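You operate a simulated robot arm through the tools that you are given. There is no shell and no other tool. Be economical: measure what you need, move in short steps, check, and stop when the job is done.

You are at the controls of a simulated robot arm. One attempt, no reset.

## Task
Set the filler for tall cans and clamp the rail out.
Fine: Raise the heads, turn the black wheel to tall. Free the rail by the knob marked grip and leave that at tight; the flow, foam and cold knobs and the numbered levers stay. Where these are worked on the way, their far stop is far enough and under half their travel is too little: knob marked grip.

The check looks at the end state, three seconds after you hand in, the way a careful person would. Anything else that was tipped, shoved, dropped, spilled or broken makes it a failure.

## Robot
A 7-joint arm with a three-finger gripper, on a carriage that runs on a rail from [0.008, 1.023] to [-0.011, -1.457] (x, y) and turns from 2.688 to 8.5 rad about z. Base frame: it is fixed where the carriage stands at the start and does not move with it; the origin is on the floor, on the carriage's upright axis, x ahead of it, y to its left, z up. Readings come in m, rad, newtons and seconds.
With the tool pointing down near the work surface it reaches from about 0.22 to 0.74 m from the robot's upright axis, wherever it stands. Its first joint turns from -2.007 to 2.007 rad. Places, roughly: black wheel with yellow pointer [0.6, -1, 0.8]; blue handle marked rinser [0.6, -0.9, 0.8]; filler heads [0.9, -0.1, 1.2]; knob marked cold [0.6, -0.7, 0.8]; knob marked flow [0.6, -0.5, 0.8]; knob marked foam [0.6, -0.6, 0.8]; knob marked grip [0.6, -0.7, 1]; lever marked four [0.6, -0.3, 1.4]; lever marked one [0.6, 0.1, 1.4]; lever marked three [0.6, -0.2, 1.4]; lever marked two [0.6, -0.1, 1.4]; lever with white ball [0.6, -0.5, 1.3]; rail with black handle [0.7, -0.6, 1]. Payload 2.69 kg.
The tool frame sits at the grasp point between the pads (the TCP): z along the fingers, y along the line on which they close. The tips reach 0.03 m beyond it. Largest opening 0.128 m; the body of the gripper starts 0.117 m behind the TCP.
Orientation is that of the tool frame in the base frame, as [roll, pitch, yaw] about the fixed x, y, z axes, in that order (R = Rz(yaw) Ry(pitch) Rx(roll)). With the fingers straight down and closing along the base's y, the tool's x points along the base's -x, its y along +y and its z along -z.

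## Interface
- The arm moves only by the tool jog_arm. Its argument "series" is a list of rows, each an object of numbers (a shift or turn left out is 0, a gripper value left out holds the last): "grip": the closure, from 0 (fully open) to 1 (shut); "tx", "ty", "tz": the shift along the base's x, y, z in m; "wx", "wy", "wz": the turn, a rotation vector about the base's x, y, z in rad. In form: [{"grip": .., "tx": .., "ty": .., "tz": .., "wx": .., "wy": .., "wz": ..}, ...]. A call has 1 to 8 rows; each row is the pose to reach, as a shift and turn from the pose commanded when the call began. A row lasts 0.2 s, in which the tool goes at most 0.05 m and 0.15 rad; a call with a longer step from one row to the next is refused whole, and so is a gripper value outside its range. A pose out of reach is approached as far as the arm can. The call stops where the force on the tool passes 50 N (or 10 N more than at its start, if that is more) or the arm is blocked; 0.2 s more then pass. Each finger halts on what it meets, pressing with about 43 N; the grip force reading is that of the motor and also rises with nothing between the fingers. The clock runs only during rows and for 0.2 s after the last one: add rows that repeat a pose to give the fingers time. It gives the time, the measured TCP pose, the force on the tool (base axes), the opening and the grip force at its end, in the units of the frame above (readings bear some noise), with the torque about the TCP (base axes, N m) and any sound that the robot's microphone picked up.
- Cameras (640 x 400 px; columns grow to the right, rows downward): "scene" is now at [0.0176, 0.1198, 1.7615]; the picture's right is [-0.54, -0.84, 0.00], its down [-0.45, 0.29, -0.84] and it looks along [0.71, -0.46, -0.54] (base axes); focal length 277 px, centre (320, 200). "wrist" rides on the gripper at [0.058, 0.054, -0.131] in the tool frame; the picture's right is [-0.68, 0.74, 0.00], its down [-0.62, -0.57, -0.55] and it looks along [-0.40, -0.37, 0.84] (tool axes); focal length 234 px, centre (320, 200). There is no depth. A picture from a camera that has moved, and an enlarged one, comes with that camera's place and axes in the base frame and with its lens. The place of the scene camera against the robot may be out by one fixed shift of up to 0.012 m in any direction.
- grab_frame(camera): a new picture of that camera. No time passes.
- lift_body(by): slides the trunk up (or, below 0, down) by that many m; the arm and the scene camera ride with it, the base frame stays. It gives what a move gives, with no picture.
- roll_base(legs): drives the robot by 1 to 6 legs, each [ahead, left, turn to the left] in m, m and rad, along the robot's own axes; the way and the turn of a leg run together, so that a leg with both is an arc; at most 1.5 m and 3.142 rad a leg. The arm and the cameras ride along, it lands a little off, and it stops where it bumps. It keeps to its track: a leg is cut to what the track allows. It gives what a move gives.
- head_to(pan, tilt): turns the head with the scene camera to pan (to the left, within 2.705 rad either way) and tilt (down, from -0.506 to 1.204), counted from straight ahead of the robot. It gives what a move gives.
- inspect(camera, box): a new picture of the part [left, top, right, bottom] of that camera's present view, enlarged. No time passes.
- sign_off(): hands the job in; it is judged then, once.

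Go step by step. Nothing tells you exact positions but the pictures and the camera data: compare them with the known pose of the tool, close in by small moves and look again before you grip or let go. The budget is 120 turns and 90 pictures, counting those below and the enlarged ones. Unless the task says otherwise, let go and move clear before handing in, and close with one line.

The tools are called after "Call:" by a JSON object that holds its "fn" and its "kwargs". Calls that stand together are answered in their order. jog_arm: Moves the arm, as the interface text tells. Its arguments: {"type":"object","properties":{"series":{"type":"array"}},"required":["series"]} The other tools are called the same way: lift_body (by) slides the trunk up or down; roll_base (legs) drives the base; head_to (pan, tilt) turns the head that bears the scene camera; grab_frame (camera) takes a picture; inspect (camera, box) takes an enlarged picture of a part of a camera's view; sign_off () hands the job in.

At the start:

```text
t: 0.0
eef_pos: [0.3319, -0.2704, 1.4214]
ee_rot: [-3.141, 0.002, -3.141]
ft_force: [-0.5, 0.4, 1.6]
torque: [0.04, 0.0, 0.0]
finger_gap: 0.1279
grip_force: 0.1
trunk travel left (down, up): [-0.892, 0.098]
robot x, y, heading: [0.0028, 0.001, -0.002]
head pan, tilt: [-0.576, 0.567]
```

scene: 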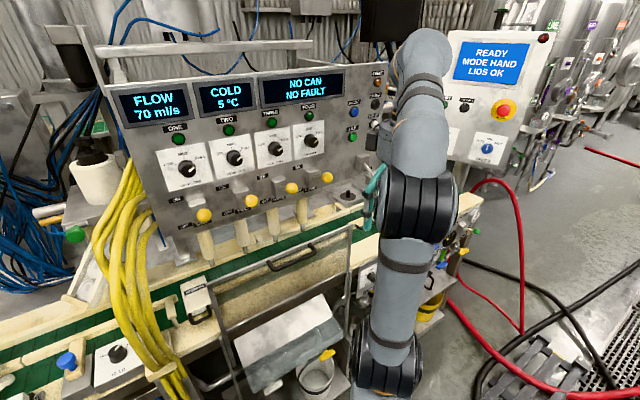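
wrist: 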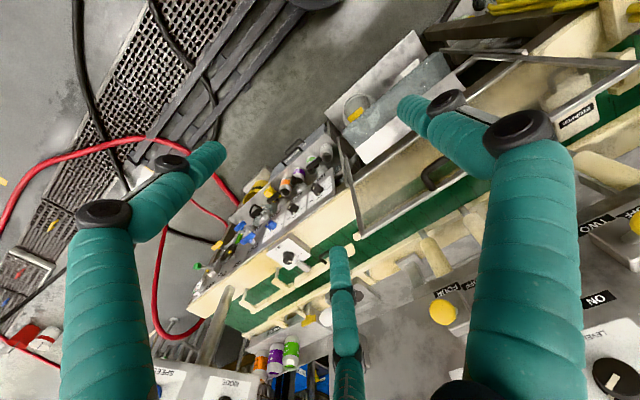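

The scene view shows the filler panel, the conveyor with a clear guard, and the arm blocking the right part. I'll drive along the rail towards y≈-0.6 and look at the work area from there.

Call:
{"fn": "roll_base", "kwargs": {"legs": [[0, -0.5, 0]]}}

Call:
{"fn": "head_to", "kwargs": {"pan": -0.3, "tilt": 0.6}}

Call:
{"fn": "grab_frame", "kwargs": {"camera": "scene"}}

Call:
{"fn": "grab_frame", "kwargs": {"camera": "wrist"}}

```text
t: 2.9
eef_pos: [0.3284, -0.7644, 1.4218]
ee_rot: [3.141, 0.002, -3.141]
ft_force: [0.2, 0.5, -0.3]
torque: [-0.01, -0.02, -0.01]
finger_gap: 0.1279
grip_force: 0.1
trunk travel left (down, up): [-0.892, 0.098]
robot x, y, heading: [-0.0057, -0.4965, 0.004]
head pan, tilt: [-0.576, 0.567]
```

```text
t: 3.7
eef_pos: [0.3278, -0.7632, 1.4201]
ee_rot: [-3.141, 0.002, -3.137]
ft_force: [0.7, -0.4, 0.1]
torque: [0.02, 0.02, 0.01]
finger_gap: 0.1277
grip_force: 0.1
trunk travel left (down, up): [-0.892, 0.098]
robot x, y, heading: [-0.0029, -0.4943, 0.0]
head pan, tilt: [-0.3, 0.6]
```

```text
87 pictures are left
camera scene: at [0.023, -0.3525, 1.7586], right [-0.29, -0.96, 0.0], down [-0.54, 0.17, -0.83], along [0.79, -0.24, -0.56], focal length 277 px, centre (320, 200)
```

scene: 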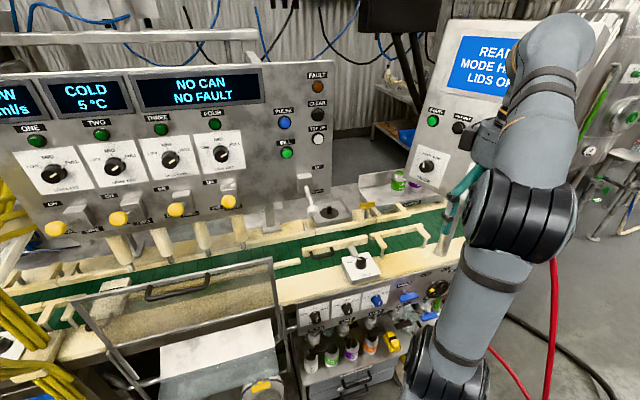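

```text
86 pictures are left
camera wrist: at [0.2702, -0.7095, 1.5502], right [0.68, 0.74, 0.0], down [0.62, -0.56, 0.55], along [0.41, -0.37, -0.84], focal length 234 px, centre (320, 200)
```

wrist: 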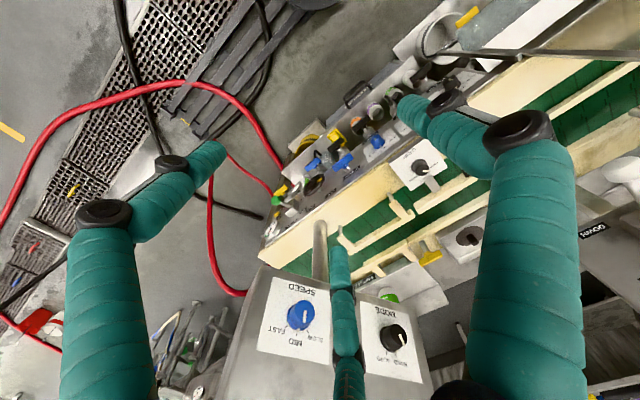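

Call:
{"fn": "inspect", "kwargs": {"camera": "scene", "box": [270, 130, 470, 255]}}

Call:
{"fn": "inspect", "kwargs": {"camera": "scene", "box": [290, 225, 470, 337]}}

```text
3.20 times, centred on (370, 192) of scene
camera zoom: at [0.023, -0.3525, 1.7586], right [-0.29, -0.96, 0.0], down [-0.54, 0.17, -0.83], along [0.79, -0.24, -0.56], focal length 886 px, centre (160, 224)
```

zoom: 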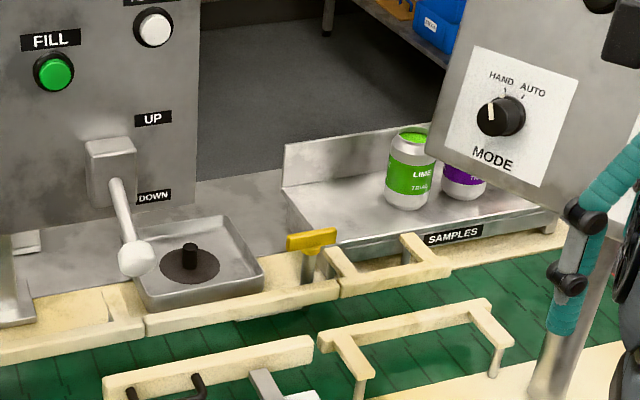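

```text
3.56 times, centred on (380, 281) of scene
camera zoom: at [0.023, -0.3525, 1.7586], right [-0.29, -0.96, 0.0], down [-0.54, 0.17, -0.83], along [0.79, -0.24, -0.56], focal length 984 px, centre (107, -88)
```

zoom: 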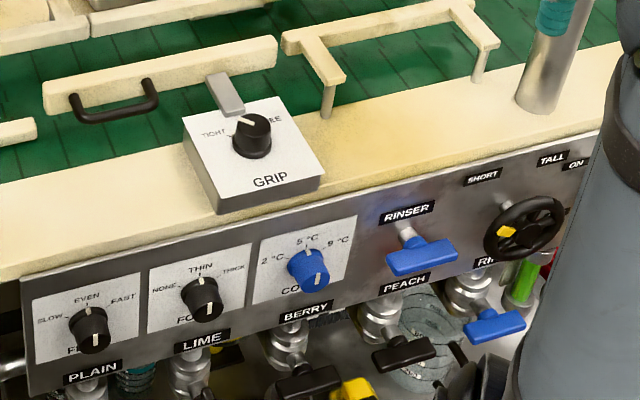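

The grip box with its knob sits near (0.66,-0.70,1.0), the white-ball lever near (0.61,-0.51,1.31), and the wheel lower right. I'll turn the tool to point forward at the machine, near the ball lever.

Call:
{"fn": "jog_arm", "kwargs": {"series": [{"wy": -0.15, "ty": 0.03, "tx": 0.01}, {"wy": -0.3, "ty": 0.06, "tx": 0.02}, {"wy": -0.45, "ty": 0.09, "tx": 0.03}, {"wy": -0.6, "ty": 0.12, "tx": 0.04}, {"wy": -0.75, "ty": 0.15, "tx": 0.05}, {"wy": -0.9, "ty": 0.18, "tx": 0.06}, {"wy": -1.05, "ty": 0.21, "tx": 0.07}, {"wy": -1.2, "ty": 0.24, "tx": 0.08}]}}

Call:
{"fn": "jog_arm", "kwargs": {"series": [{"wy": -0.13, "tz": -0.04}, {"wy": -0.26, "tz": -0.08}, {"wy": -0.37, "tz": -0.1}]}}

Call:
{"fn": "grab_frame", "kwargs": {"camera": "scene"}}

Call:
{"fn": "grab_frame", "kwargs": {"camera": "wrist"}}

```text
t: 5.5
eef_pos: [0.4391, -0.534, 1.4177]
ee_rot: [-3.132, 1.201, -3.135]
ft_force: [-0.2, 0.4, 0.6]
torque: [-0.01, 0.0, -0.11]
finger_gap: 0.128
grip_force: 0.0
out of reach, approached as far as the arm can: row 3, 7, 8
trunk travel left (down, up): [-0.892, 0.098]
robot x, y, heading: [-0.0045, -0.4933, 0.006]
head pan, tilt: [-0.3, 0.6]
```

```text
t: 6.3
eef_pos: [0.4669, -0.5305, 1.3886]
ee_rot: [2.782, 1.545, 2.778]
ft_force: [0.5, 1.0, -0.6]
torque: [0.0, 0.0, -0.02]
finger_gap: 0.1279
grip_force: 0.1
out of reach, approached as far as the arm can: row 2, 3
trunk travel left (down, up): [-0.892, 0.098]
robot x, y, heading: [-0.0049, -0.4931, -0.0]
head pan, tilt: [-0.3, 0.6]
```

```text
83 pictures are left
camera scene: at [0.0251, -0.3506, 1.7584], right [-0.29, -0.96, 0.0], down [-0.54, 0.17, -0.82], along [0.79, -0.24, -0.57], focal length 277 px, centre (320, 200)
```

scene: 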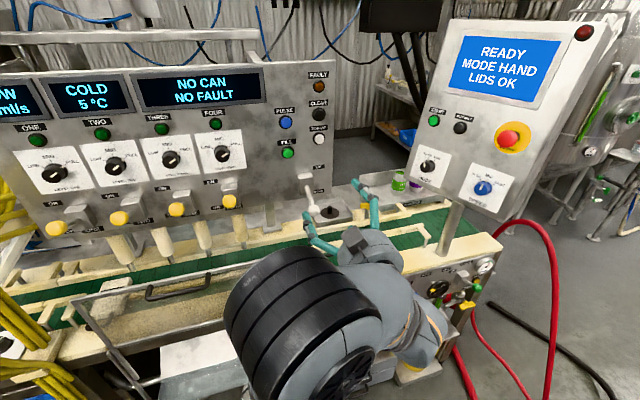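

```text
82 pictures are left
camera wrist: at [0.3353, -0.4745, 1.3332], right [0.02, 0.73, 0.68], down [-0.54, -0.57, 0.62], along [0.84, -0.38, 0.38], focal length 234 px, centre (320, 200)
```

wrist: 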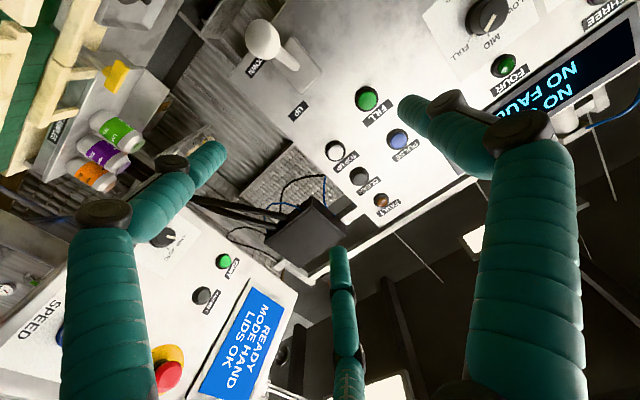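

By triangulating both views, the ball is at about (0.655,-0.519,1.277) with its pivot near (0.745,-0.525,1.31), so the lever stands at DOWN. I'll move in at that height and check before gripping.

Call:
{"fn": "jog_arm", "kwargs": {"series": [{"tx": 0.04, "tz": -0.02}, {"tx": 0.08, "tz": -0.04}, {"tx": 0.11, "tz": -0.045}]}}

Call:
{"fn": "grab_frame", "kwargs": {"camera": "wrist"}}

```text
t: 7.1
eef_pos: [0.5851, -0.5171, 1.3724]
ee_rot: [-1.767, 1.557, -1.775]
ft_force: [0.7, -0.3, 1.1]
torque: [-0.02, 0.01, 0.08]
finger_gap: 0.1282
grip_force: 0.1
out of reach, approached as far as the arm can: row 1, 2, 3
trunk travel left (down, up): [-0.892, 0.098]
robot x, y, heading: [-0.0009, -0.4977, 0.001]
head pan, tilt: [-0.3, 0.6]
```

```text
81 pictures are left
camera wrist: at [0.4546, -0.4624, 1.3134], right [0.01, 0.75, 0.67], down [-0.55, -0.55, 0.63], along [0.84, -0.37, 0.41], focal length 234 px, centre (320, 200)
```

wrist: 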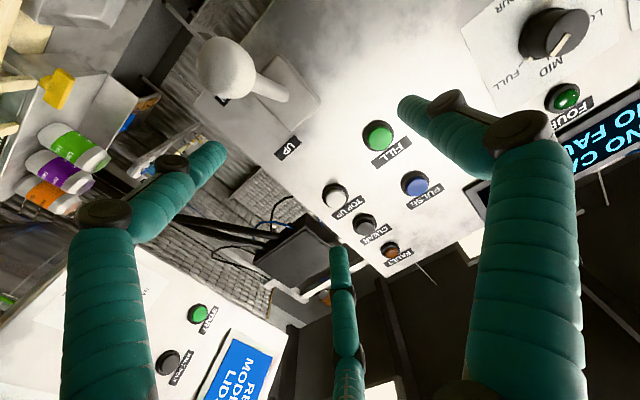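

The arm can't get lower at this trunk height, so I'll lower the trunk to bring the tool level with the ball.

Call:
{"fn": "lift_body", "kwargs": {"by": -0.1}}

Call:
{"fn": "jog_arm", "kwargs": {"series": [{"tx": 0.0}]}}

Call:
{"fn": "grab_frame", "kwargs": {"camera": "wrist"}}

```text
t: 8.4
eef_pos: [0.5854, -0.5164, 1.2733]
ee_rot: [-1.689, 1.557, -1.69]
ft_force: [0.6, 0.5, 0.5]
torque: [0.01, 0.02, 0.0]
finger_gap: 0.1281
grip_force: 0.1
trunk travel left (down, up): [-0.792, 0.198]
robot x, y, heading: [-0.0032, -0.4951, -0.001]
head pan, tilt: [-0.3, 0.6]
```

```text
t: 8.8
eef_pos: [0.585, -0.5182, 1.2753]
ee_rot: [-1.697, 1.557, -1.702]
ft_force: [-0.4, 0.1, 0.9]
torque: [0.02, 0.03, 0.02]
finger_gap: 0.1281
grip_force: 0.1
trunk travel left (down, up): [-0.792, 0.198]
robot x, y, heading: [-0.0084, -0.4967, 0.007]
head pan, tilt: [-0.3, 0.6]
```

```text
80 pictures are left
camera wrist: at [0.4546, -0.4628, 1.2139], right [0.0, 0.75, 0.67], down [-0.55, -0.56, 0.62], along [0.84, -0.37, 0.41], focal length 234 px, centre (320, 200)
```

wrist: 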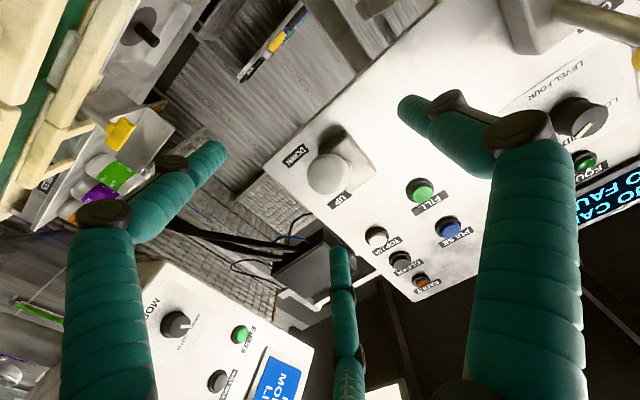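

Using the wrist views alone, the ball sits at (0.623,-0.516,1.283), about 36 mm wide, between the fingers. I'll move on 38 mm and close on it.

Call:
{"fn": "jog_arm", "kwargs": {"series": [{"tx": 0.02, "tz": 0.007}, {"tx": 0.038, "tz": 0.007}, {"tx": 0.038, "tz": 0.007, "grip": 0.5}, {"tx": 0.038, "tz": 0.007, "grip": 0.8}, {"tx": 0.038, "tz": 0.007, "grip": 1}, {"tx": 0.038, "tz": 0.007, "grip": 1}, {"tx": 0.038, "tz": 0.007, "grip": 1}, {"tx": 0.038, "tz": 0.007, "grip": 1}]}}

Call:
{"fn": "grab_frame", "kwargs": {"camera": "wrist"}}

Call:
{"fn": "grab_frame", "kwargs": {"camera": "scene"}}

```text
t: 10.6
eef_pos: [0.6228, -0.518, 1.2839]
ee_rot: [-1.46, 1.555, -1.465]
ft_force: [-0.3, -3.3, 3.7]
torque: [0.06, -0.08, -0.12]
finger_gap: 0.0337
grip_force: 2.4
trunk travel left (down, up): [-0.792, 0.198]
robot x, y, heading: [-0.0088, -0.4969, 0.0]
head pan, tilt: [-0.3, 0.6]
```

```text
79 pictures are left
camera wrist: at [0.4923, -0.4636, 1.2217], right [0.0, 0.75, 0.67], down [-0.55, -0.55, 0.62], along [0.83, -0.37, 0.41], focal length 234 px, centre (320, 200)
```

wrist: 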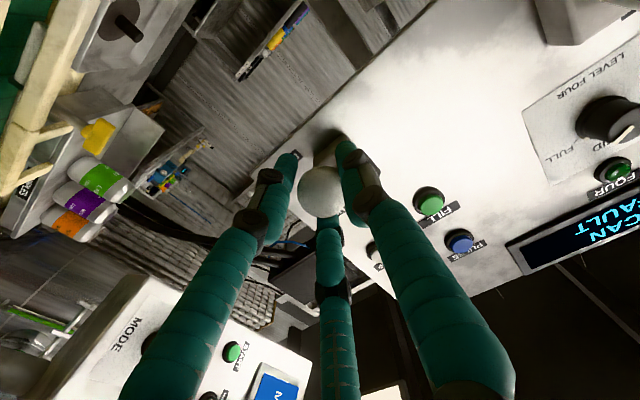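

```text
78 pictures are left
camera scene: at [0.0229, -0.3529, 1.6587], right [-0.29, -0.96, 0.0], down [-0.54, 0.17, -0.83], along [0.79, -0.24, -0.56], focal length 277 px, centre (320, 200)
```

scene: 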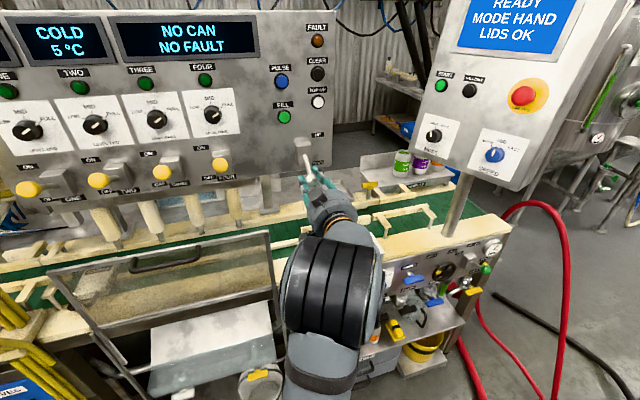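

The ball is held (gap 34 mm). I'll raise it along its arc in small steps.

Call:
{"fn": "jog_arm", "kwargs": {"series": [{"tx": -0.004, "tz": 0.012}, {"tx": -0.006, "tz": 0.022}, {"tx": -0.007, "tz": 0.034}, {"tx": -0.006, "tz": 0.047}, {"tx": -0.003, "tz": 0.058}, {"tx": 0.0, "tz": 0.069}]}}

Call:
{"fn": "grab_frame", "kwargs": {"camera": "wrist"}}

Call:
{"fn": "grab_frame", "kwargs": {"camera": "scene"}}

```text
t: 12.0
eef_pos: [0.6224, -0.5169, 1.3498]
ee_rot: [-1.828, 1.554, -1.832]
ft_force: [-9.5, 1.0, -11.4]
torque: [-0.13, 1.28, -0.57]
finger_gap: 0.0297
grip_force: 44.8
trunk travel left (down, up): [-0.792, 0.198]
robot x, y, heading: [-0.0055, -0.4928, 0.0]
head pan, tilt: [-0.3, 0.6]
```

```text
77 pictures are left
camera wrist: at [0.4919, -0.4626, 1.2892], right [0.0, 0.75, 0.67], down [-0.55, -0.55, 0.63], along [0.84, -0.37, 0.41], focal length 234 px, centre (320, 200)
```

wrist: 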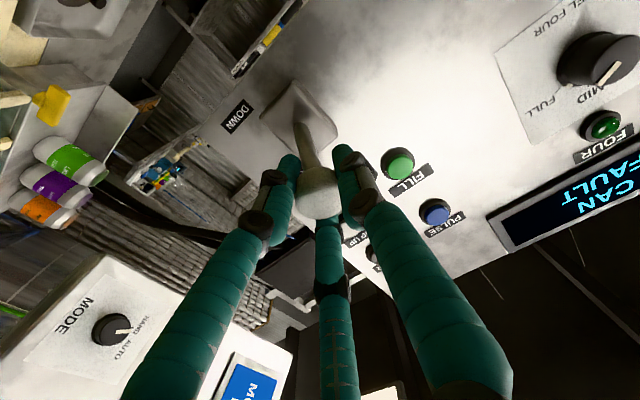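

```text
76 pictures are left
camera scene: at [0.0222, -0.3522, 1.6585], right [-0.29, -0.96, 0.0], down [-0.54, 0.17, -0.83], along [0.79, -0.24, -0.56], focal length 277 px, centre (320, 200)
```

scene: 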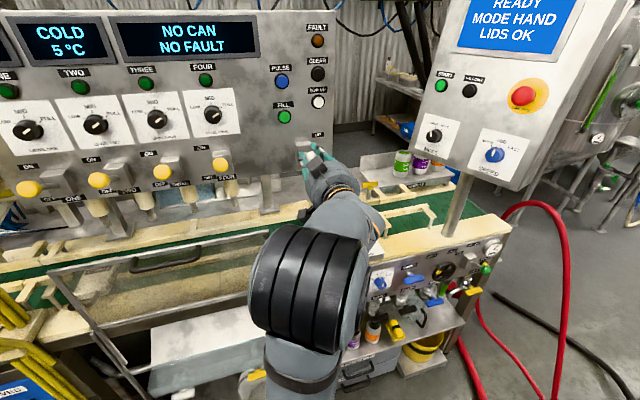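

The nozzles have visibly lifted with the lever. I'll continue the arc to find the upper stop.

Call:
{"fn": "jog_arm", "kwargs": {"series": [{"tx": 0.006, "tz": 0.008}, {"tx": 0.012, "tz": 0.016}, {"tx": 0.019, "tz": 0.023}]}}

Call:
{"fn": "grab_frame", "kwargs": {"camera": "wrist"}}

Call:
{"fn": "grab_frame", "kwargs": {"camera": "scene"}}

```text
t: 12.7
eef_pos: [0.6316, -0.5185, 1.3593]
ee_rot: [-2.389, 1.536, -2.397]
ft_force: [-20.3, 5.4, -5.2]
torque: [-1.05, -0.23, -1.73]
finger_gap: 0.0327
grip_force: 45.2
trunk travel left (down, up): [-0.792, 0.198]
robot x, y, heading: [-0.0051, -0.4944, 0.006]
head pan, tilt: [-0.3, 0.6]
stopped in row 3: the force on the tool passed its limit at 52 N (the readings are from after the stop); the commanded pose is now the measured one
```

```text
75 pictures are left
camera wrist: at [0.4992, -0.4636, 1.3016], right [0.02, 0.75, 0.66], down [-0.54, -0.55, 0.64], along [0.84, -0.37, 0.39], focal length 234 px, centre (320, 200)
```

wrist: 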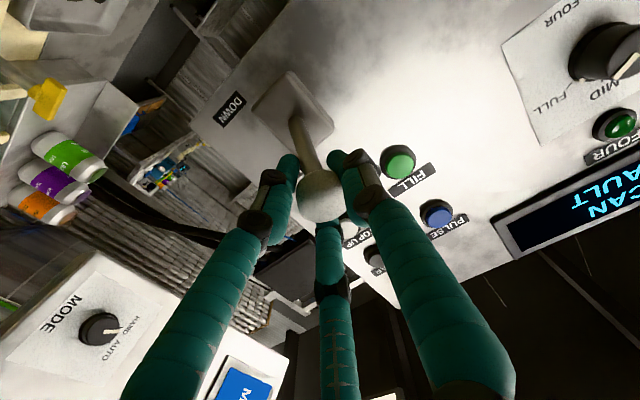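

```text
74 pictures are left
camera scene: at [0.0173, -0.3508, 1.6589], right [-0.29, -0.96, 0.0], down [-0.54, 0.17, -0.83], along [0.79, -0.24, -0.56], focal length 277 px, centre (320, 200)
```

scene: 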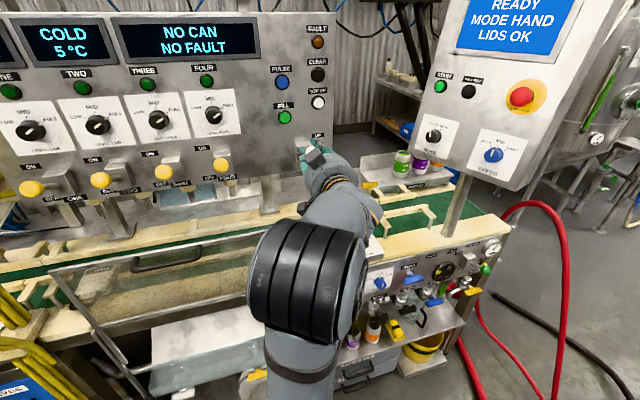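

Lever hit its stop (force limit) and the nozzles are up. I'll open partially, back away and check that it holds.

Call:
{"fn": "jog_arm", "kwargs": {"series": [{"grip": 0.6}, {"grip": 0.4}, {"grip": 0.4}, {"tx": -0.04, "grip": 0.4}, {"tx": -0.08, "grip": 0.4}, {"tx": -0.11, "grip": 0.4}]}}

Call:
{"fn": "grab_frame", "kwargs": {"camera": "wrist"}}

Call:
{"fn": "grab_frame", "kwargs": {"camera": "scene"}}

```text
t: 14.1
eef_pos: [0.5255, -0.5183, 1.3585]
ee_rot: [-2.499, 1.538, -2.505]
ft_force: [0.0, -0.6, 0.3]
torque: [-0.02, 0.0, -0.01]
finger_gap: 0.0769
grip_force: 0.1
trunk travel left (down, up): [-0.792, 0.198]
robot x, y, heading: [-0.0052, -0.4909, 0.0]
head pan, tilt: [-0.3, 0.6]
```

```text
73 pictures are left
camera wrist: at [0.3936, -0.4637, 1.3003], right [0.02, 0.75, 0.66], down [-0.54, -0.55, 0.64], along [0.84, -0.37, 0.39], focal length 234 px, centre (320, 200)
```

wrist: 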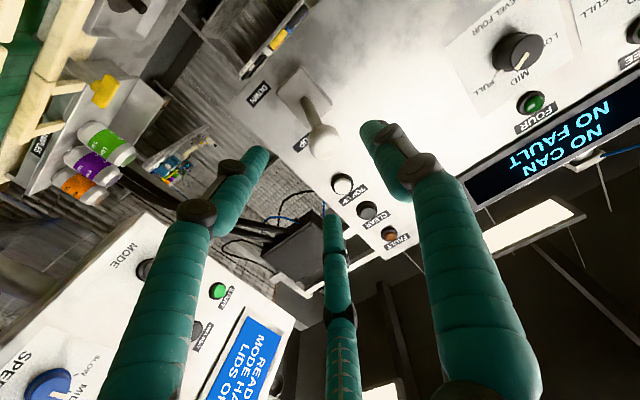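

```text
72 pictures are left
camera scene: at [0.0222, -0.3523, 1.6586], right [-0.29, -0.96, 0.0], down [-0.54, 0.17, -0.83], along [0.79, -0.24, -0.56], focal length 277 px, centre (320, 200)
```

scene: 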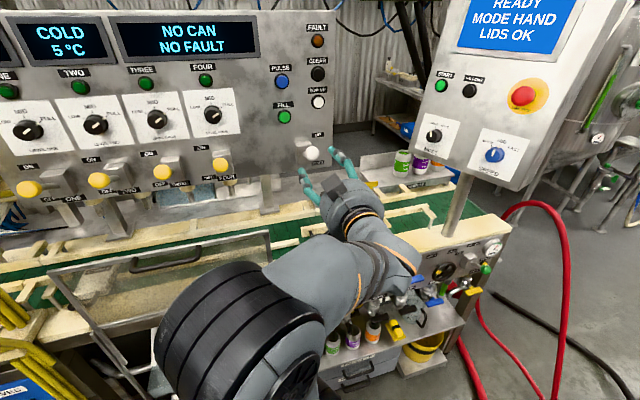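

Lever stays at UP. Next I retreat a bit and drive right to the wheel before lowering the trunk.

Call:
{"fn": "jog_arm", "kwargs": {"series": [{"tx": -0.04}, {"tx": -0.08}]}}

Call:
{"fn": "roll_base", "kwargs": {"legs": [[0, -0.3, 0]]}}

Call:
{"fn": "grab_frame", "kwargs": {"camera": "scene"}}

```text
t: 14.7
eef_pos: [0.4552, -0.521, 1.3543]
ee_rot: [-2.526, 1.54, -2.532]
ft_force: [0.8, -0.4, -0.1]
torque: [-0.01, 0.0, 0.03]
finger_gap: 0.0766
grip_force: 0.1
out of reach, approached as far as the arm can: row 2
trunk travel left (down, up): [-0.792, 0.198]
robot x, y, heading: [-0.0028, -0.4951, -0.001]
head pan, tilt: [-0.3, 0.6]
```

```text
t: 16.8
eef_pos: [0.4527, -0.8216, 1.3551]
ee_rot: [-2.5, 1.541, -2.505]
ft_force: [-0.2, 0.3, 0.1]
torque: [0.0, 0.01, 0.05]
finger_gap: 0.0767
grip_force: 0.1
trunk travel left (down, up): [-0.792, 0.198]
robot x, y, heading: [-0.0032, -0.7936, 0.003]
head pan, tilt: [-0.3, 0.6]
```

```text
71 pictures are left
camera scene: at [0.0207, -0.6522, 1.6587], right [-0.29, -0.96, 0.0], down [-0.54, 0.17, -0.83], along [0.79, -0.24, -0.57], focal length 277 px, centre (320, 200)
```

scene: 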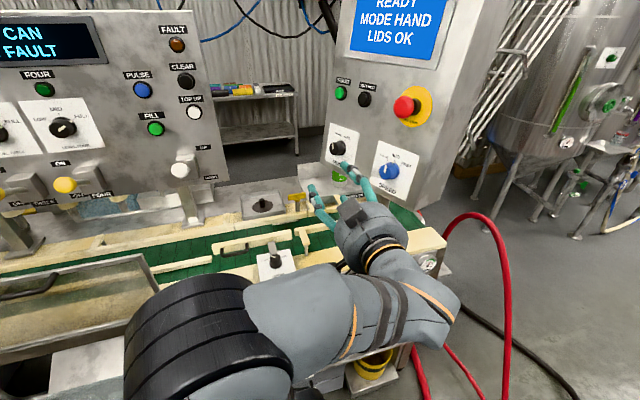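

The path looks clear of the machine. I'll lower the trunk in stages towards the wheel height and look.

Call:
{"fn": "lift_body", "kwargs": {"by": -0.35}}

Call:
{"fn": "head_to", "kwargs": {"pan": -0.6, "tilt": 0.5}}

Call:
{"fn": "grab_frame", "kwargs": {"camera": "scene"}}

Call:
{"fn": "grab_frame", "kwargs": {"camera": "wrist"}}

```text
t: 20.2
eef_pos: [0.4534, -0.8204, 1.0055]
ee_rot: [-2.487, 1.539, -2.496]
ft_force: [-0.4, -0.7, 0.3]
torque: [0.02, 0.0, 0.01]
finger_gap: 0.0766
grip_force: 0.1
trunk travel left (down, up): [-0.442, 0.548]
robot x, y, heading: [-0.0064, -0.795, 0.001]
head pan, tilt: [-0.3, 0.6]
```

```text
t: 21.0
eef_pos: [0.4533, -0.82, 1.0039]
ee_rot: [-2.486, 1.539, -2.495]
ft_force: [0.1, 0.5, -0.7]
torque: [0.0, -0.01, -0.01]
finger_gap: 0.0767
grip_force: 0.1
trunk travel left (down, up): [-0.442, 0.548]
robot x, y, heading: [-0.0054, -0.7948, -0.003]
head pan, tilt: [-0.6, 0.499]
```

```text
70 pictures are left
camera scene: at [0.0114, -0.6768, 1.3177], right [-0.56, -0.83, 0.0], down [-0.4, 0.27, -0.88], along [0.73, -0.49, -0.48], focal length 277 px, centre (320, 200)
```

scene: 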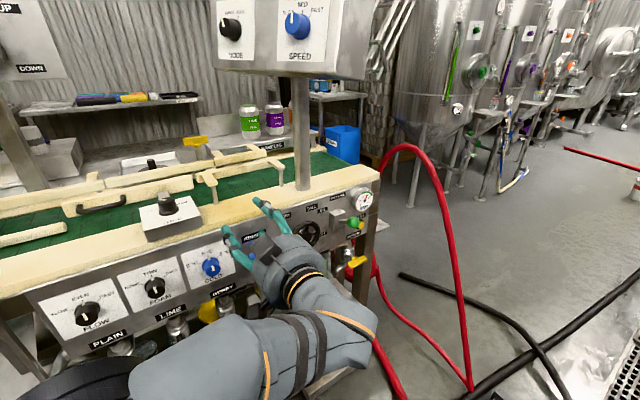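

```text
69 pictures are left
camera wrist: at [0.321, -0.7654, 0.9481], right [0.02, 0.75, 0.66], down [-0.54, -0.55, 0.64], along [0.84, -0.37, 0.39], focal length 234 px, centre (320, 200)
```

wrist: 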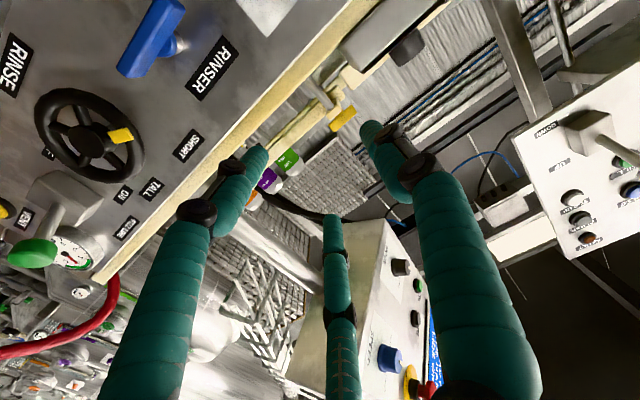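

The wheel hub triangulates to about (0.592,-1.031,0.826), its yellow pointer at SHORT. I'll drive 0.2 m right to line up and look from there.

Call:
{"fn": "roll_base", "kwargs": {"legs": [[0, -0.21, 0]]}}

Call:
{"fn": "lift_body", "kwargs": {"by": -0.12}}

Call:
{"fn": "head_to", "kwargs": {"pan": -0.3, "tilt": 0.6}}

Call:
{"fn": "grab_frame", "kwargs": {"camera": "scene"}}

Call:
{"fn": "grab_frame", "kwargs": {"camera": "wrist"}}

```text
t: 22.6
eef_pos: [0.4511, -1.0293, 1.0061]
ee_rot: [-2.491, 1.539, -2.502]
ft_force: [-0.5, 0.3, 0.4]
torque: [0.02, 0.02, 0.01]
finger_gap: 0.0767
grip_force: 0.1
trunk travel left (down, up): [-0.442, 0.548]
robot x, y, heading: [-0.0083, -1.0029, 0.002]
head pan, tilt: [-0.6, 0.499]
```

```text
t: 24.1
eef_pos: [0.4503, -1.0308, 0.8859]
ee_rot: [-2.487, 1.539, -2.495]
ft_force: [0.1, 0.8, -0.5]
torque: [0.01, 0.01, -0.02]
finger_gap: 0.0768
grip_force: 0.1
trunk travel left (down, up): [-0.322, 0.668]
robot x, y, heading: [-0.0049, -1.002, 0.0]
head pan, tilt: [-0.6, 0.499]
```

```text
t: 24.9
eef_pos: [0.4512, -1.0295, 0.8874]
ee_rot: [-2.487, 1.54, -2.496]
ft_force: [0.2, 0.6, -0.1]
torque: [0.0, -0.01, -0.01]
finger_gap: 0.0765
grip_force: 0.0
trunk travel left (down, up): [-0.322, 0.668]
robot x, y, heading: [-0.0067, -1.0001, -0.001]
head pan, tilt: [-0.3, 0.6]
```

```text
68 pictures are left
camera scene: at [0.0193, -0.86, 1.1886], right [-0.3, -0.96, 0.0], down [-0.54, 0.17, -0.83], along [0.79, -0.24, -0.56], focal length 277 px, centre (320, 200)
```

scene: 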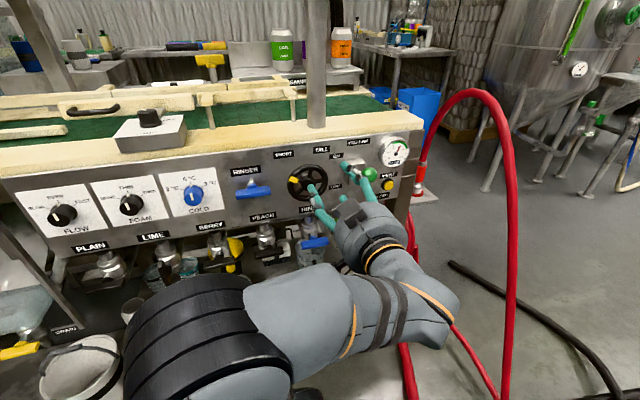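

```text
67 pictures are left
camera wrist: at [0.3194, -0.9742, 0.8281], right [0.02, 0.75, 0.66], down [-0.54, -0.55, 0.64], along [0.84, -0.37, 0.39], focal length 234 px, centre (320, 200)
```

wrist: 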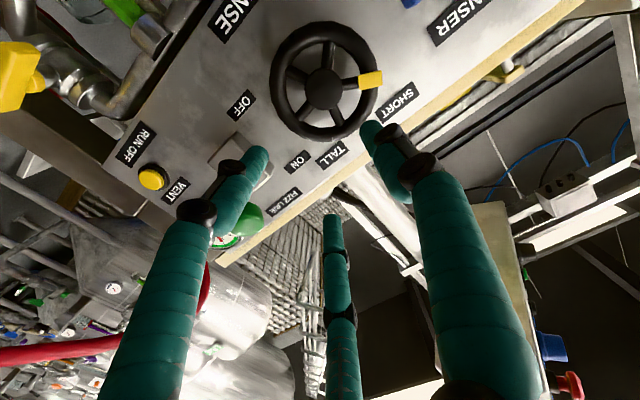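

The wheel's pointer is at SHORT with TALL about 60–90° clockwise. I'll open the fingers and align the tool axis with the hub near (0.58,-0.998,0.85), then re-measure.

Call:
{"fn": "jog_arm", "kwargs": {"series": [{"ty": 0.016, "tz": -0.01, "grip": 0.2}, {"ty": 0.032, "tz": -0.02, "grip": 0}, {"ty": 0.032, "tz": -0.035, "grip": 0}, {"ty": 0.032, "tz": -0.035, "grip": 0}]}}

Call:
{"fn": "grab_frame", "kwargs": {"camera": "wrist"}}

Call:
{"fn": "inspect", "kwargs": {"camera": "scene", "box": [220, 120, 420, 245]}}

```text
t: 25.9
eef_pos: [0.4535, -0.9964, 0.8515]
ee_rot: [-2.492, 1.536, -2.502]
ft_force: [1.3, -0.7, -0.7]
torque: [0.01, 0.0, -0.02]
finger_gap: 0.1279
grip_force: 0.0
trunk travel left (down, up): [-0.322, 0.668]
robot x, y, heading: [-0.0091, -1.0048, -0.001]
head pan, tilt: [-0.3, 0.6]
```

```text
66 pictures are left
camera wrist: at [0.3218, -0.9421, 0.7938], right [0.02, 0.75, 0.66], down [-0.54, -0.55, 0.64], along [0.84, -0.37, 0.39], focal length 234 px, centre (320, 200)
```

wrist: 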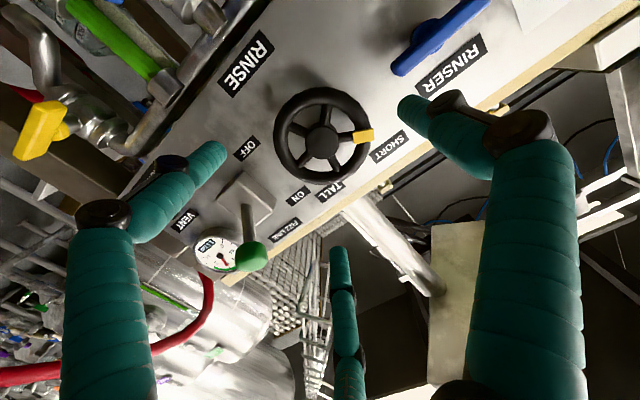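

```text
3.20 times, centred on (320, 182) of scene
camera zoom: at [0.0193, -0.8599, 1.1886], right [-0.3, -0.96, 0.0], down [-0.54, 0.17, -0.83], along [0.79, -0.24, -0.56], focal length 886 px, centre (320, 256)
```

zoom: 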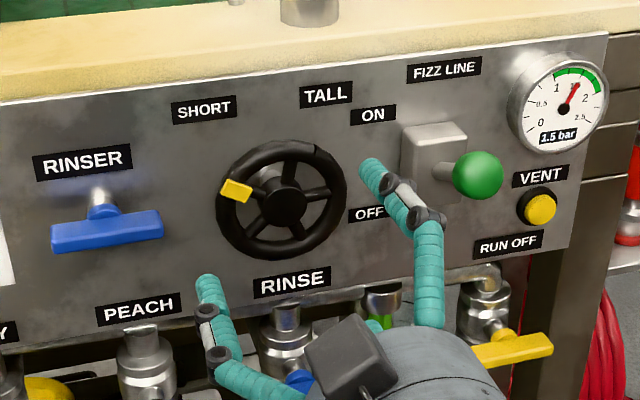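

The wheel is about 97 mm across with its hub near (0.548,-0.996,0.851), and TALL is clockwise. I'll advance with open fingers straddling it and check.

Call:
{"fn": "jog_arm", "kwargs": {"series": [{"tx": 0.03}, {"tx": 0.06}, {"tx": 0.07}]}}

Call:
{"fn": "grab_frame", "kwargs": {"camera": "wrist"}}

Call:
{"fn": "inspect", "kwargs": {"camera": "scene", "box": [220, 120, 420, 245]}}

```text
t: 26.7
eef_pos: [0.5209, -0.998, 0.8508]
ee_rot: [-2.499, 1.539, -2.508]
ft_force: [0.7, 0.3, -0.3]
torque: [0.01, 0.01, 0.03]
finger_gap: 0.128
grip_force: 0.0
trunk travel left (down, up): [-0.322, 0.668]
robot x, y, heading: [-0.0094, -1.0032, 0.006]
head pan, tilt: [-0.3, 0.6]
```

```text
64 pictures are left
camera wrist: at [0.3906, -0.9429, 0.793], right [0.02, 0.75, 0.66], down [-0.54, -0.55, 0.64], along [0.84, -0.37, 0.39], focal length 234 px, centre (320, 200)
```

wrist: 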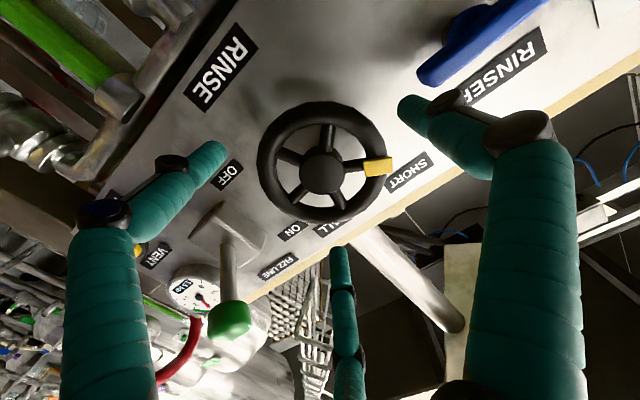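

```text
3.20 times, centred on (320, 182) of scene
camera zoom: at [0.0194, -0.8599, 1.1886], right [-0.3, -0.96, 0.0], down [-0.54, 0.17, -0.83], along [0.79, -0.24, -0.56], focal length 886 px, centre (320, 256)
```

zoom: 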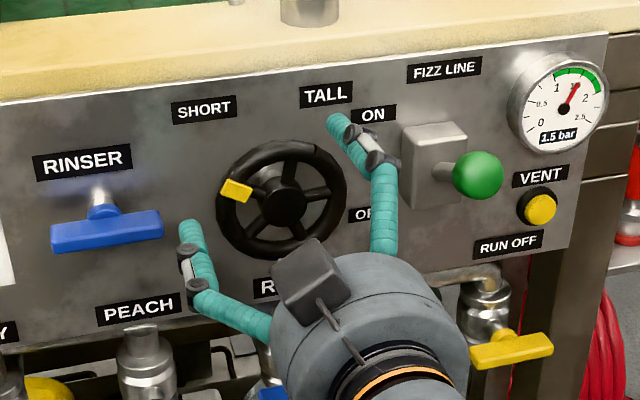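

The hand closes concentrically in the pictures and is nearly centred on the wheel. I'll advance 20 mm, centre by a few mm, and close.

Call:
{"fn": "jog_arm", "kwargs": {"series": [{"tx": 0.01, "ty": 0.003, "tz": -0.003}, {"tx": 0.02, "ty": 0.003, "tz": -0.003}, {"tx": 0.02, "ty": 0.003, "tz": -0.003, "grip": 0.3}, {"tx": 0.02, "ty": 0.003, "tz": -0.003, "grip": 0.5}, {"tx": 0.02, "ty": 0.003, "tz": -0.003, "grip": 0.5}]}}

Call:
{"fn": "grab_frame", "kwargs": {"camera": "wrist"}}

Call:
{"fn": "inspect", "kwargs": {"camera": "scene", "box": [220, 120, 420, 245]}}

```text
t: 27.9
eef_pos: [0.5406, -0.9956, 0.8511]
ee_rot: [-2.356, 1.545, -2.369]
ft_force: [-1.7, -4.0, 10.3]
torque: [0.04, -0.24, -0.44]
finger_gap: 0.0976
grip_force: 19.5
trunk travel left (down, up): [-0.322, 0.668]
robot x, y, heading: [-0.0053, -1.0047, -0.001]
head pan, tilt: [-0.3, 0.6]
```

```text
62 pictures are left
camera wrist: at [0.4095, -0.941, 0.7923], right [0.02, 0.75, 0.66], down [-0.54, -0.55, 0.64], along [0.84, -0.37, 0.4], focal length 234 px, centre (320, 200)
```

wrist: 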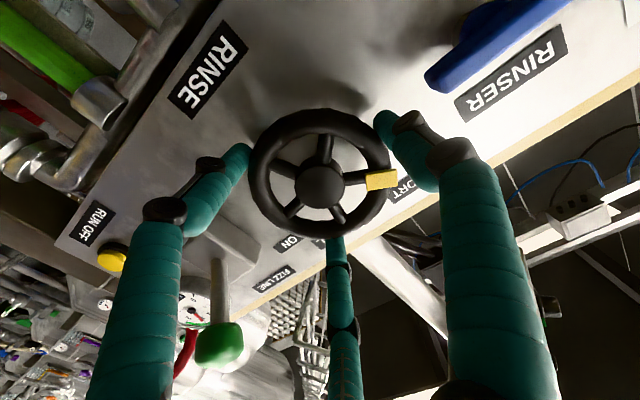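

```text
3.20 times, centred on (320, 182) of scene
camera zoom: at [0.0182, -0.8605, 1.1889], right [-0.3, -0.96, 0.0], down [-0.54, 0.17, -0.83], along [0.79, -0.24, -0.56], focal length 886 px, centre (320, 256)
```

zoom: 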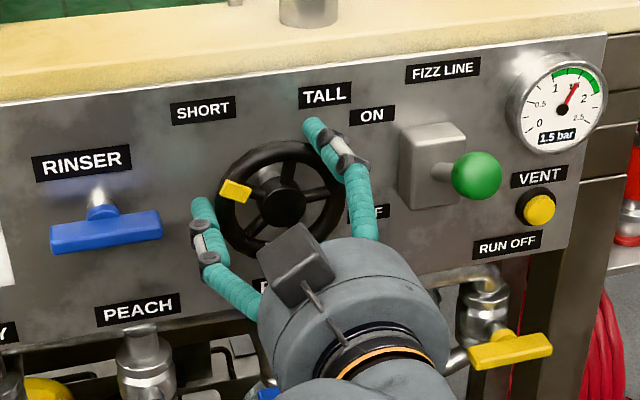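

The fingers are on the rim (gap 0.0976). I'll tighten and turn clockwise.

Call:
{"fn": "jog_arm", "kwargs": {"series": [{"grip": 1}, {"grip": 1}, {"wx": 0.12}, {"wx": 0.24}, {"wx": 0.36}, {"wx": 0.48}, {"wx": 0.6}]}}

Call:
{"fn": "inspect", "kwargs": {"camera": "scene", "box": [220, 120, 420, 245]}}

```text
t: 29.5
eef_pos: [0.5394, -0.9957, 0.8512]
ee_rot: [1.605, 0.984, 1.602]
ft_force: [7.3, -9.9, 17.5]
torque: [0.03, -0.86, -1.11]
finger_gap: 0.0972
grip_force: 45.2
trunk travel left (down, up): [-0.322, 0.668]
robot x, y, heading: [-0.007, -0.9995, -0.002]
head pan, tilt: [-0.3, 0.6]
```

```text
3.20 times, centred on (320, 182) of scene
camera zoom: at [0.0184, -0.861, 1.1888], right [-0.3, -0.96, 0.0], down [-0.54, 0.17, -0.83], along [0.79, -0.24, -0.56], focal length 886 px, centre (320, 256)
```

zoom: 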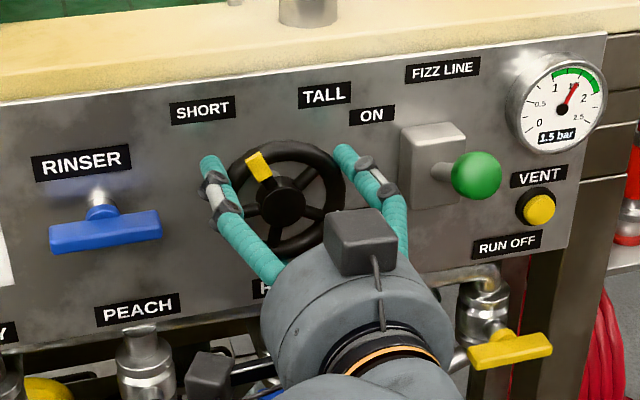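

The wheel turns with the hand; about 35° done. Continuing clockwise.

Call:
{"fn": "jog_arm", "kwargs": {"series": [{"wx": 0.12}, {"wx": 0.24}, {"wx": 0.36}, {"wx": 0.48}, {"wx": 0.6}]}}

Call:
{"fn": "inspect", "kwargs": {"camera": "scene", "box": [220, 120, 420, 245]}}

```text
t: 30.7
eef_pos: [0.5399, -0.9967, 0.8493]
ee_rot: [1.584, 0.381, 1.589]
ft_force: [4.7, -10.5, 18.4]
torque: [-0.04, -0.19, -1.26]
finger_gap: 0.0972
grip_force: 45.6
trunk travel left (down, up): [-0.322, 0.668]
robot x, y, heading: [-0.0078, -1.0027, 0.002]
head pan, tilt: [-0.3, 0.6]
```

```text
3.20 times, centred on (320, 182) of scene
camera zoom: at [0.0182, -0.8612, 1.1888], right [-0.3, -0.96, 0.0], down [-0.54, 0.17, -0.83], along [0.79, -0.24, -0.56], focal length 886 px, centre (320, 256)
```

zoom: 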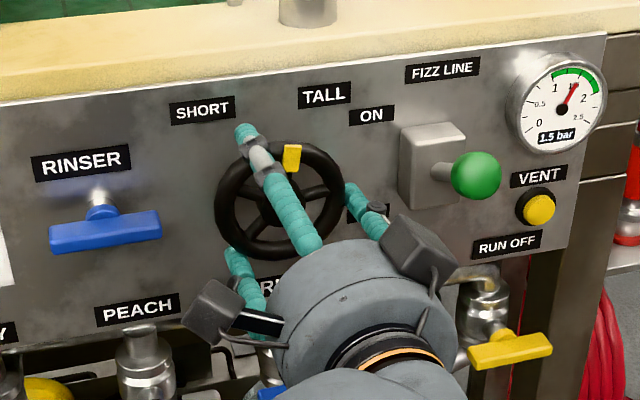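

Pointer is just past top now. I'll continue in smaller steps towards TALL.

Call:
{"fn": "jog_arm", "kwargs": {"series": [{"wx": 0.1}, {"wx": 0.2}, {"wx": 0.3}, {"wx": 0.4}]}}

Call:
{"fn": "inspect", "kwargs": {"camera": "scene", "box": [220, 120, 420, 245]}}

Call:
{"fn": "grab_frame", "kwargs": {"camera": "wrist"}}

```text
t: 31.7
eef_pos: [0.5398, -0.9978, 0.8488]
ee_rot: [1.574, -0.015, 1.59]
ft_force: [4.3, -11.3, 17.6]
torque: [-0.02, -0.38, -1.06]
finger_gap: 0.0971
grip_force: 45.1
trunk travel left (down, up): [-0.322, 0.668]
robot x, y, heading: [-0.0081, -1.0015, -0.004]
head pan, tilt: [-0.3, 0.6]
```

```text
3.20 times, centred on (320, 182) of scene
camera zoom: at [0.0182, -0.8614, 1.1889], right [-0.3, -0.96, 0.0], down [-0.54, 0.17, -0.83], along [0.79, -0.24, -0.56], focal length 886 px, centre (320, 256)
```

zoom: 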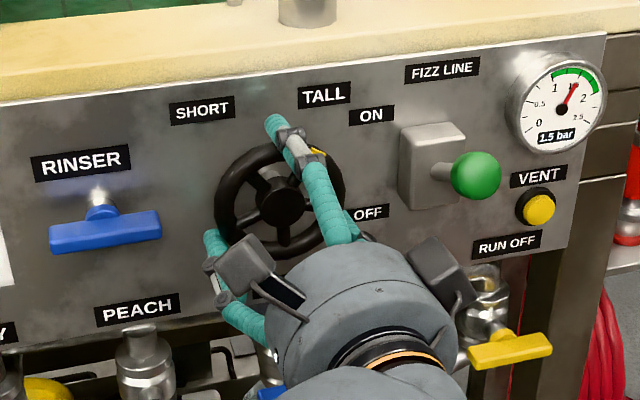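

```text
57 pictures are left
camera wrist: at [0.4086, -0.9407, 0.9032], right [0.02, -0.69, 0.73], down [-0.54, -0.62, -0.57], along [0.84, -0.38, -0.38], focal length 234 px, centre (320, 200)
```

wrist: 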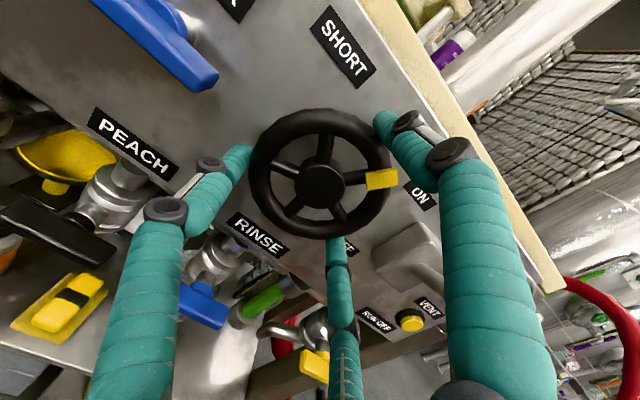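

Pointer is roughly at +32° from vertical; SHORT rested at about −57°, so I continue gently looking for the stop.

Call:
{"fn": "jog_arm", "kwargs": {"series": [{"wx": 0.1}, {"wx": 0.2}, {"wx": 0.3}, {"wx": 0.4}]}}

Call:
{"fn": "inspect", "kwargs": {"camera": "scene", "box": [220, 120, 420, 245]}}

Call:
{"fn": "grab_frame", "kwargs": {"camera": "wrist"}}

```text
t: 32.7
eef_pos: [0.5398, -0.998, 0.8481]
ee_rot: [1.561, -0.414, 1.597]
ft_force: [1.0, -11.7, 15.5]
torque: [-0.02, -0.7, -1.17]
finger_gap: 0.0972
grip_force: 45.5
trunk travel left (down, up): [-0.322, 0.668]
robot x, y, heading: [-0.0102, -1.0022, -0.001]
head pan, tilt: [-0.3, 0.6]
```

```text
3.20 times, centred on (320, 182) of scene
camera zoom: at [0.0178, -0.8614, 1.1889], right [-0.3, -0.96, 0.0], down [-0.54, 0.17, -0.83], along [0.79, -0.24, -0.56], focal length 886 px, centre (320, 256)
```

zoom: 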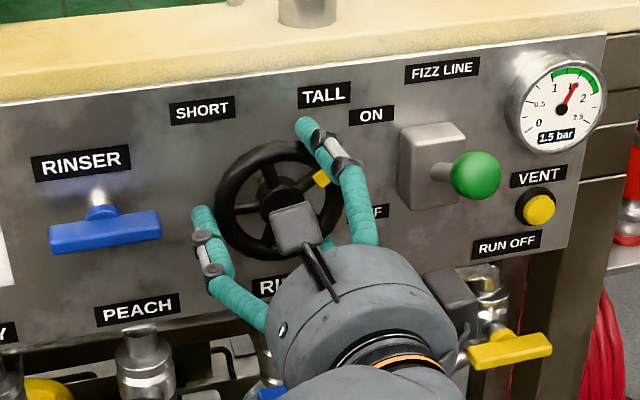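

```text
55 pictures are left
camera wrist: at [0.4083, -0.9667, 0.9198], right [0.02, -0.92, 0.4], down [-0.54, -0.35, -0.77], along [0.84, -0.2, -0.5], focal length 234 px, centre (320, 200)
```

wrist: 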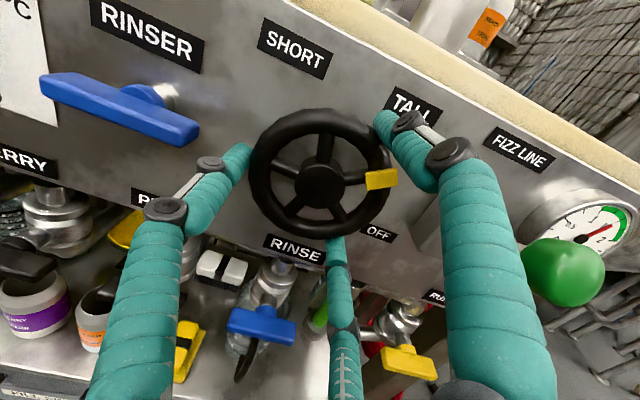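

Pointer is now the mirror image of where it stood for SHORT (about +57°). I'll try a touch further to feel for the stop.

Call:
{"fn": "jog_arm", "kwargs": {"series": [{"wx": 0.07}, {"wx": 0.14}]}}

Call:
{"fn": "grab_frame", "kwargs": {"camera": "wrist"}}

```text
t: 33.3
eef_pos: [0.54, -0.9973, 0.8484]
ee_rot: [1.559, -0.549, 1.6]
ft_force: [1.2, -13.5, 16.9]
torque: [-1.8, -0.23, -0.61]
finger_gap: 0.0972
grip_force: 45.1
trunk travel left (down, up): [-0.322, 0.668]
robot x, y, heading: [-0.0082, -1.0045, -0.001]
head pan, tilt: [-0.3, 0.6]
```

```text
54 pictures are left
camera wrist: at [0.4083, -0.9767, 0.923], right [0.02, -0.96, 0.28], down [-0.54, -0.24, -0.81], along [0.84, -0.13, -0.52], focal length 234 px, centre (320, 200)
```

wrist: 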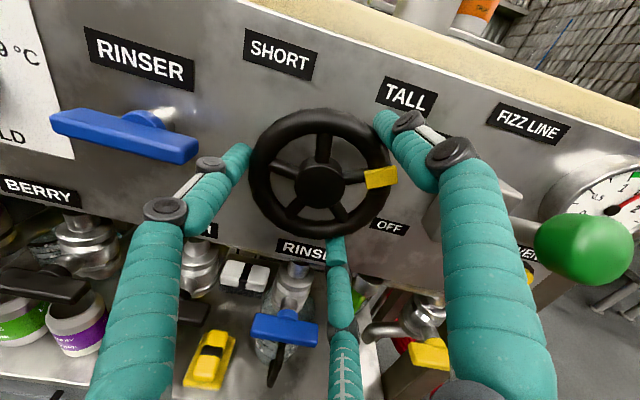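

Torque −1.8 N·m about the axis: the stop at TALL is reached. I'll relax a hair, open slightly and back straight off.

Call:
{"fn": "jog_arm", "kwargs": {"series": [{"wx": -0.03, "grip": 0.12}, {"wx": -0.03, "grip": 0.08}, {"wx": -0.03, "grip": 0.08}, {"wx": -0.03, "tx": -0.03, "grip": 0.08}, {"wx": -0.03, "tx": -0.07, "grip": 0.08}, {"wx": -0.03, "tx": -0.09, "grip": 0.08}]}}

Call:
{"fn": "grab_frame", "kwargs": {"camera": "wrist"}}

```text
t: 34.7
eef_pos: [0.4566, -0.9946, 0.8497]
ee_rot: [1.564, -0.521, 1.599]
ft_force: [-0.7, -0.7, -0.3]
torque: [-0.02, 0.0, 0.03]
finger_gap: 0.1178
grip_force: 0.1
out of reach, approached as far as the arm can: row 6
trunk travel left (down, up): [-0.322, 0.668]
robot x, y, heading: [-0.0102, -1.003, -0.001]
head pan, tilt: [-0.3, 0.6]
```

```text
53 pictures are left
camera wrist: at [0.3257, -0.9722, 0.9238], right [0.02, -0.95, 0.3], down [-0.54, -0.27, -0.8], along [0.84, -0.14, -0.52], focal length 234 px, centre (320, 200)
```

wrist: 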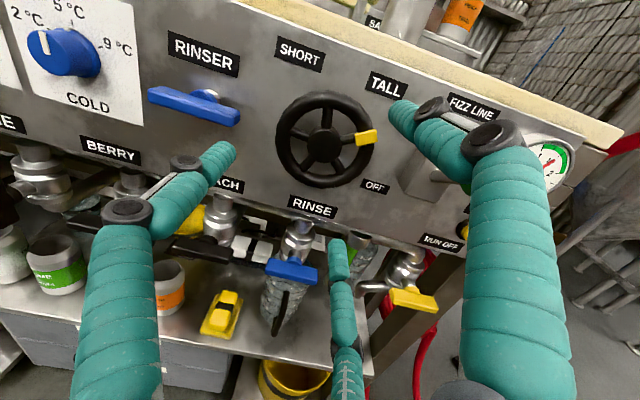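

Wheel confirmed at TALL. Next I raise the trunk, drive left to line up with the grip box, and look.

Call:
{"fn": "lift_body", "kwargs": {"by": 0.4}}

Call:
{"fn": "roll_base", "kwargs": {"legs": [[0, 0.33, 0]]}}

Call:
{"fn": "head_to", "kwargs": {"pan": -0.2, "tilt": 0.75}}

Call:
{"fn": "grab_frame", "kwargs": {"camera": "scene"}}

Call:
{"fn": "grab_frame", "kwargs": {"camera": "wrist"}}

```text
t: 38.6
eef_pos: [0.4576, -0.9955, 1.2491]
ee_rot: [1.565, -0.522, 1.599]
ft_force: [-1.6, -7.1, -9.0]
torque: [0.21, -0.25, 0.14]
finger_gap: 0.1194
grip_force: 0.1
trunk travel left (down, up): [-0.722, 0.268]
robot x, y, heading: [-0.0079, -1.0, -0.002]
head pan, tilt: [-0.3, 0.6]
```

```text
t: 40.7
eef_pos: [0.4601, -0.6704, 1.2517]
ee_rot: [1.565, -0.52, 1.597]
ft_force: [-0.3, -0.1, 0.1]
torque: [-0.01, 0.0, -0.07]
finger_gap: 0.1176
grip_force: 0.0
trunk travel left (down, up): [-0.722, 0.268]
robot x, y, heading: [-0.0045, -0.6745, -0.002]
head pan, tilt: [-0.3, 0.6]
```

```text
t: 41.4
eef_pos: [0.4591, -0.6704, 1.2503]
ee_rot: [1.566, -0.519, 1.594]
ft_force: [-0.1, 0.3, 0.4]
torque: [-0.01, -0.02, 0.01]
finger_gap: 0.1174
grip_force: 0.0
trunk travel left (down, up): [-0.722, 0.268]
robot x, y, heading: [-0.0053, -0.6753, -0.006]
head pan, tilt: [-0.201, 0.75]
```

```text
52 pictures are left
camera scene: at [0.0191, -0.525, 1.5758], right [-0.2, -0.98, 0.0], down [-0.67, 0.14, -0.73], along [0.72, -0.15, -0.68], focal length 277 px, centre (320, 200)
```

scene: 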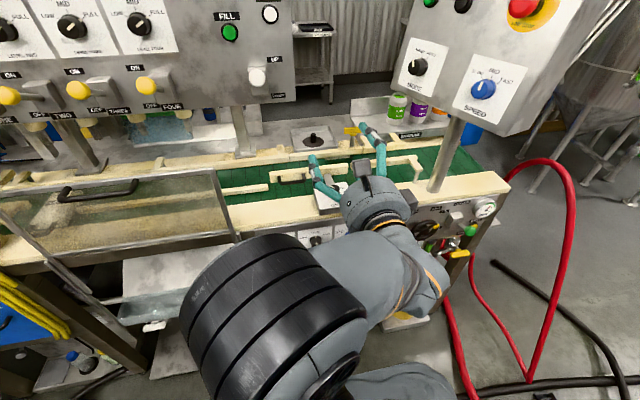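

```text
51 pictures are left
camera wrist: at [0.3287, -0.6478, 1.3238], right [0.02, -0.95, 0.3], down [-0.54, -0.27, -0.8], along [0.84, -0.15, -0.52], focal length 234 px, centre (320, 200)
```

wrist: 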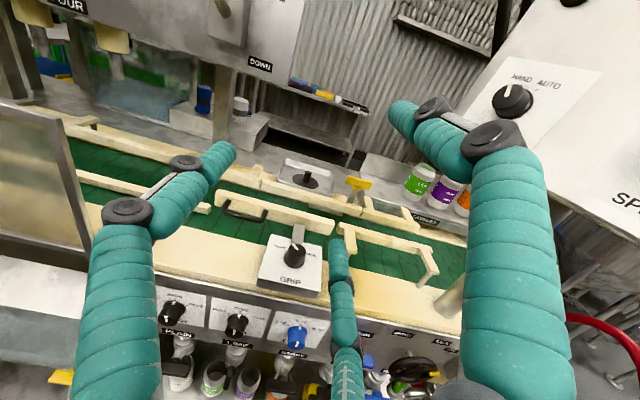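

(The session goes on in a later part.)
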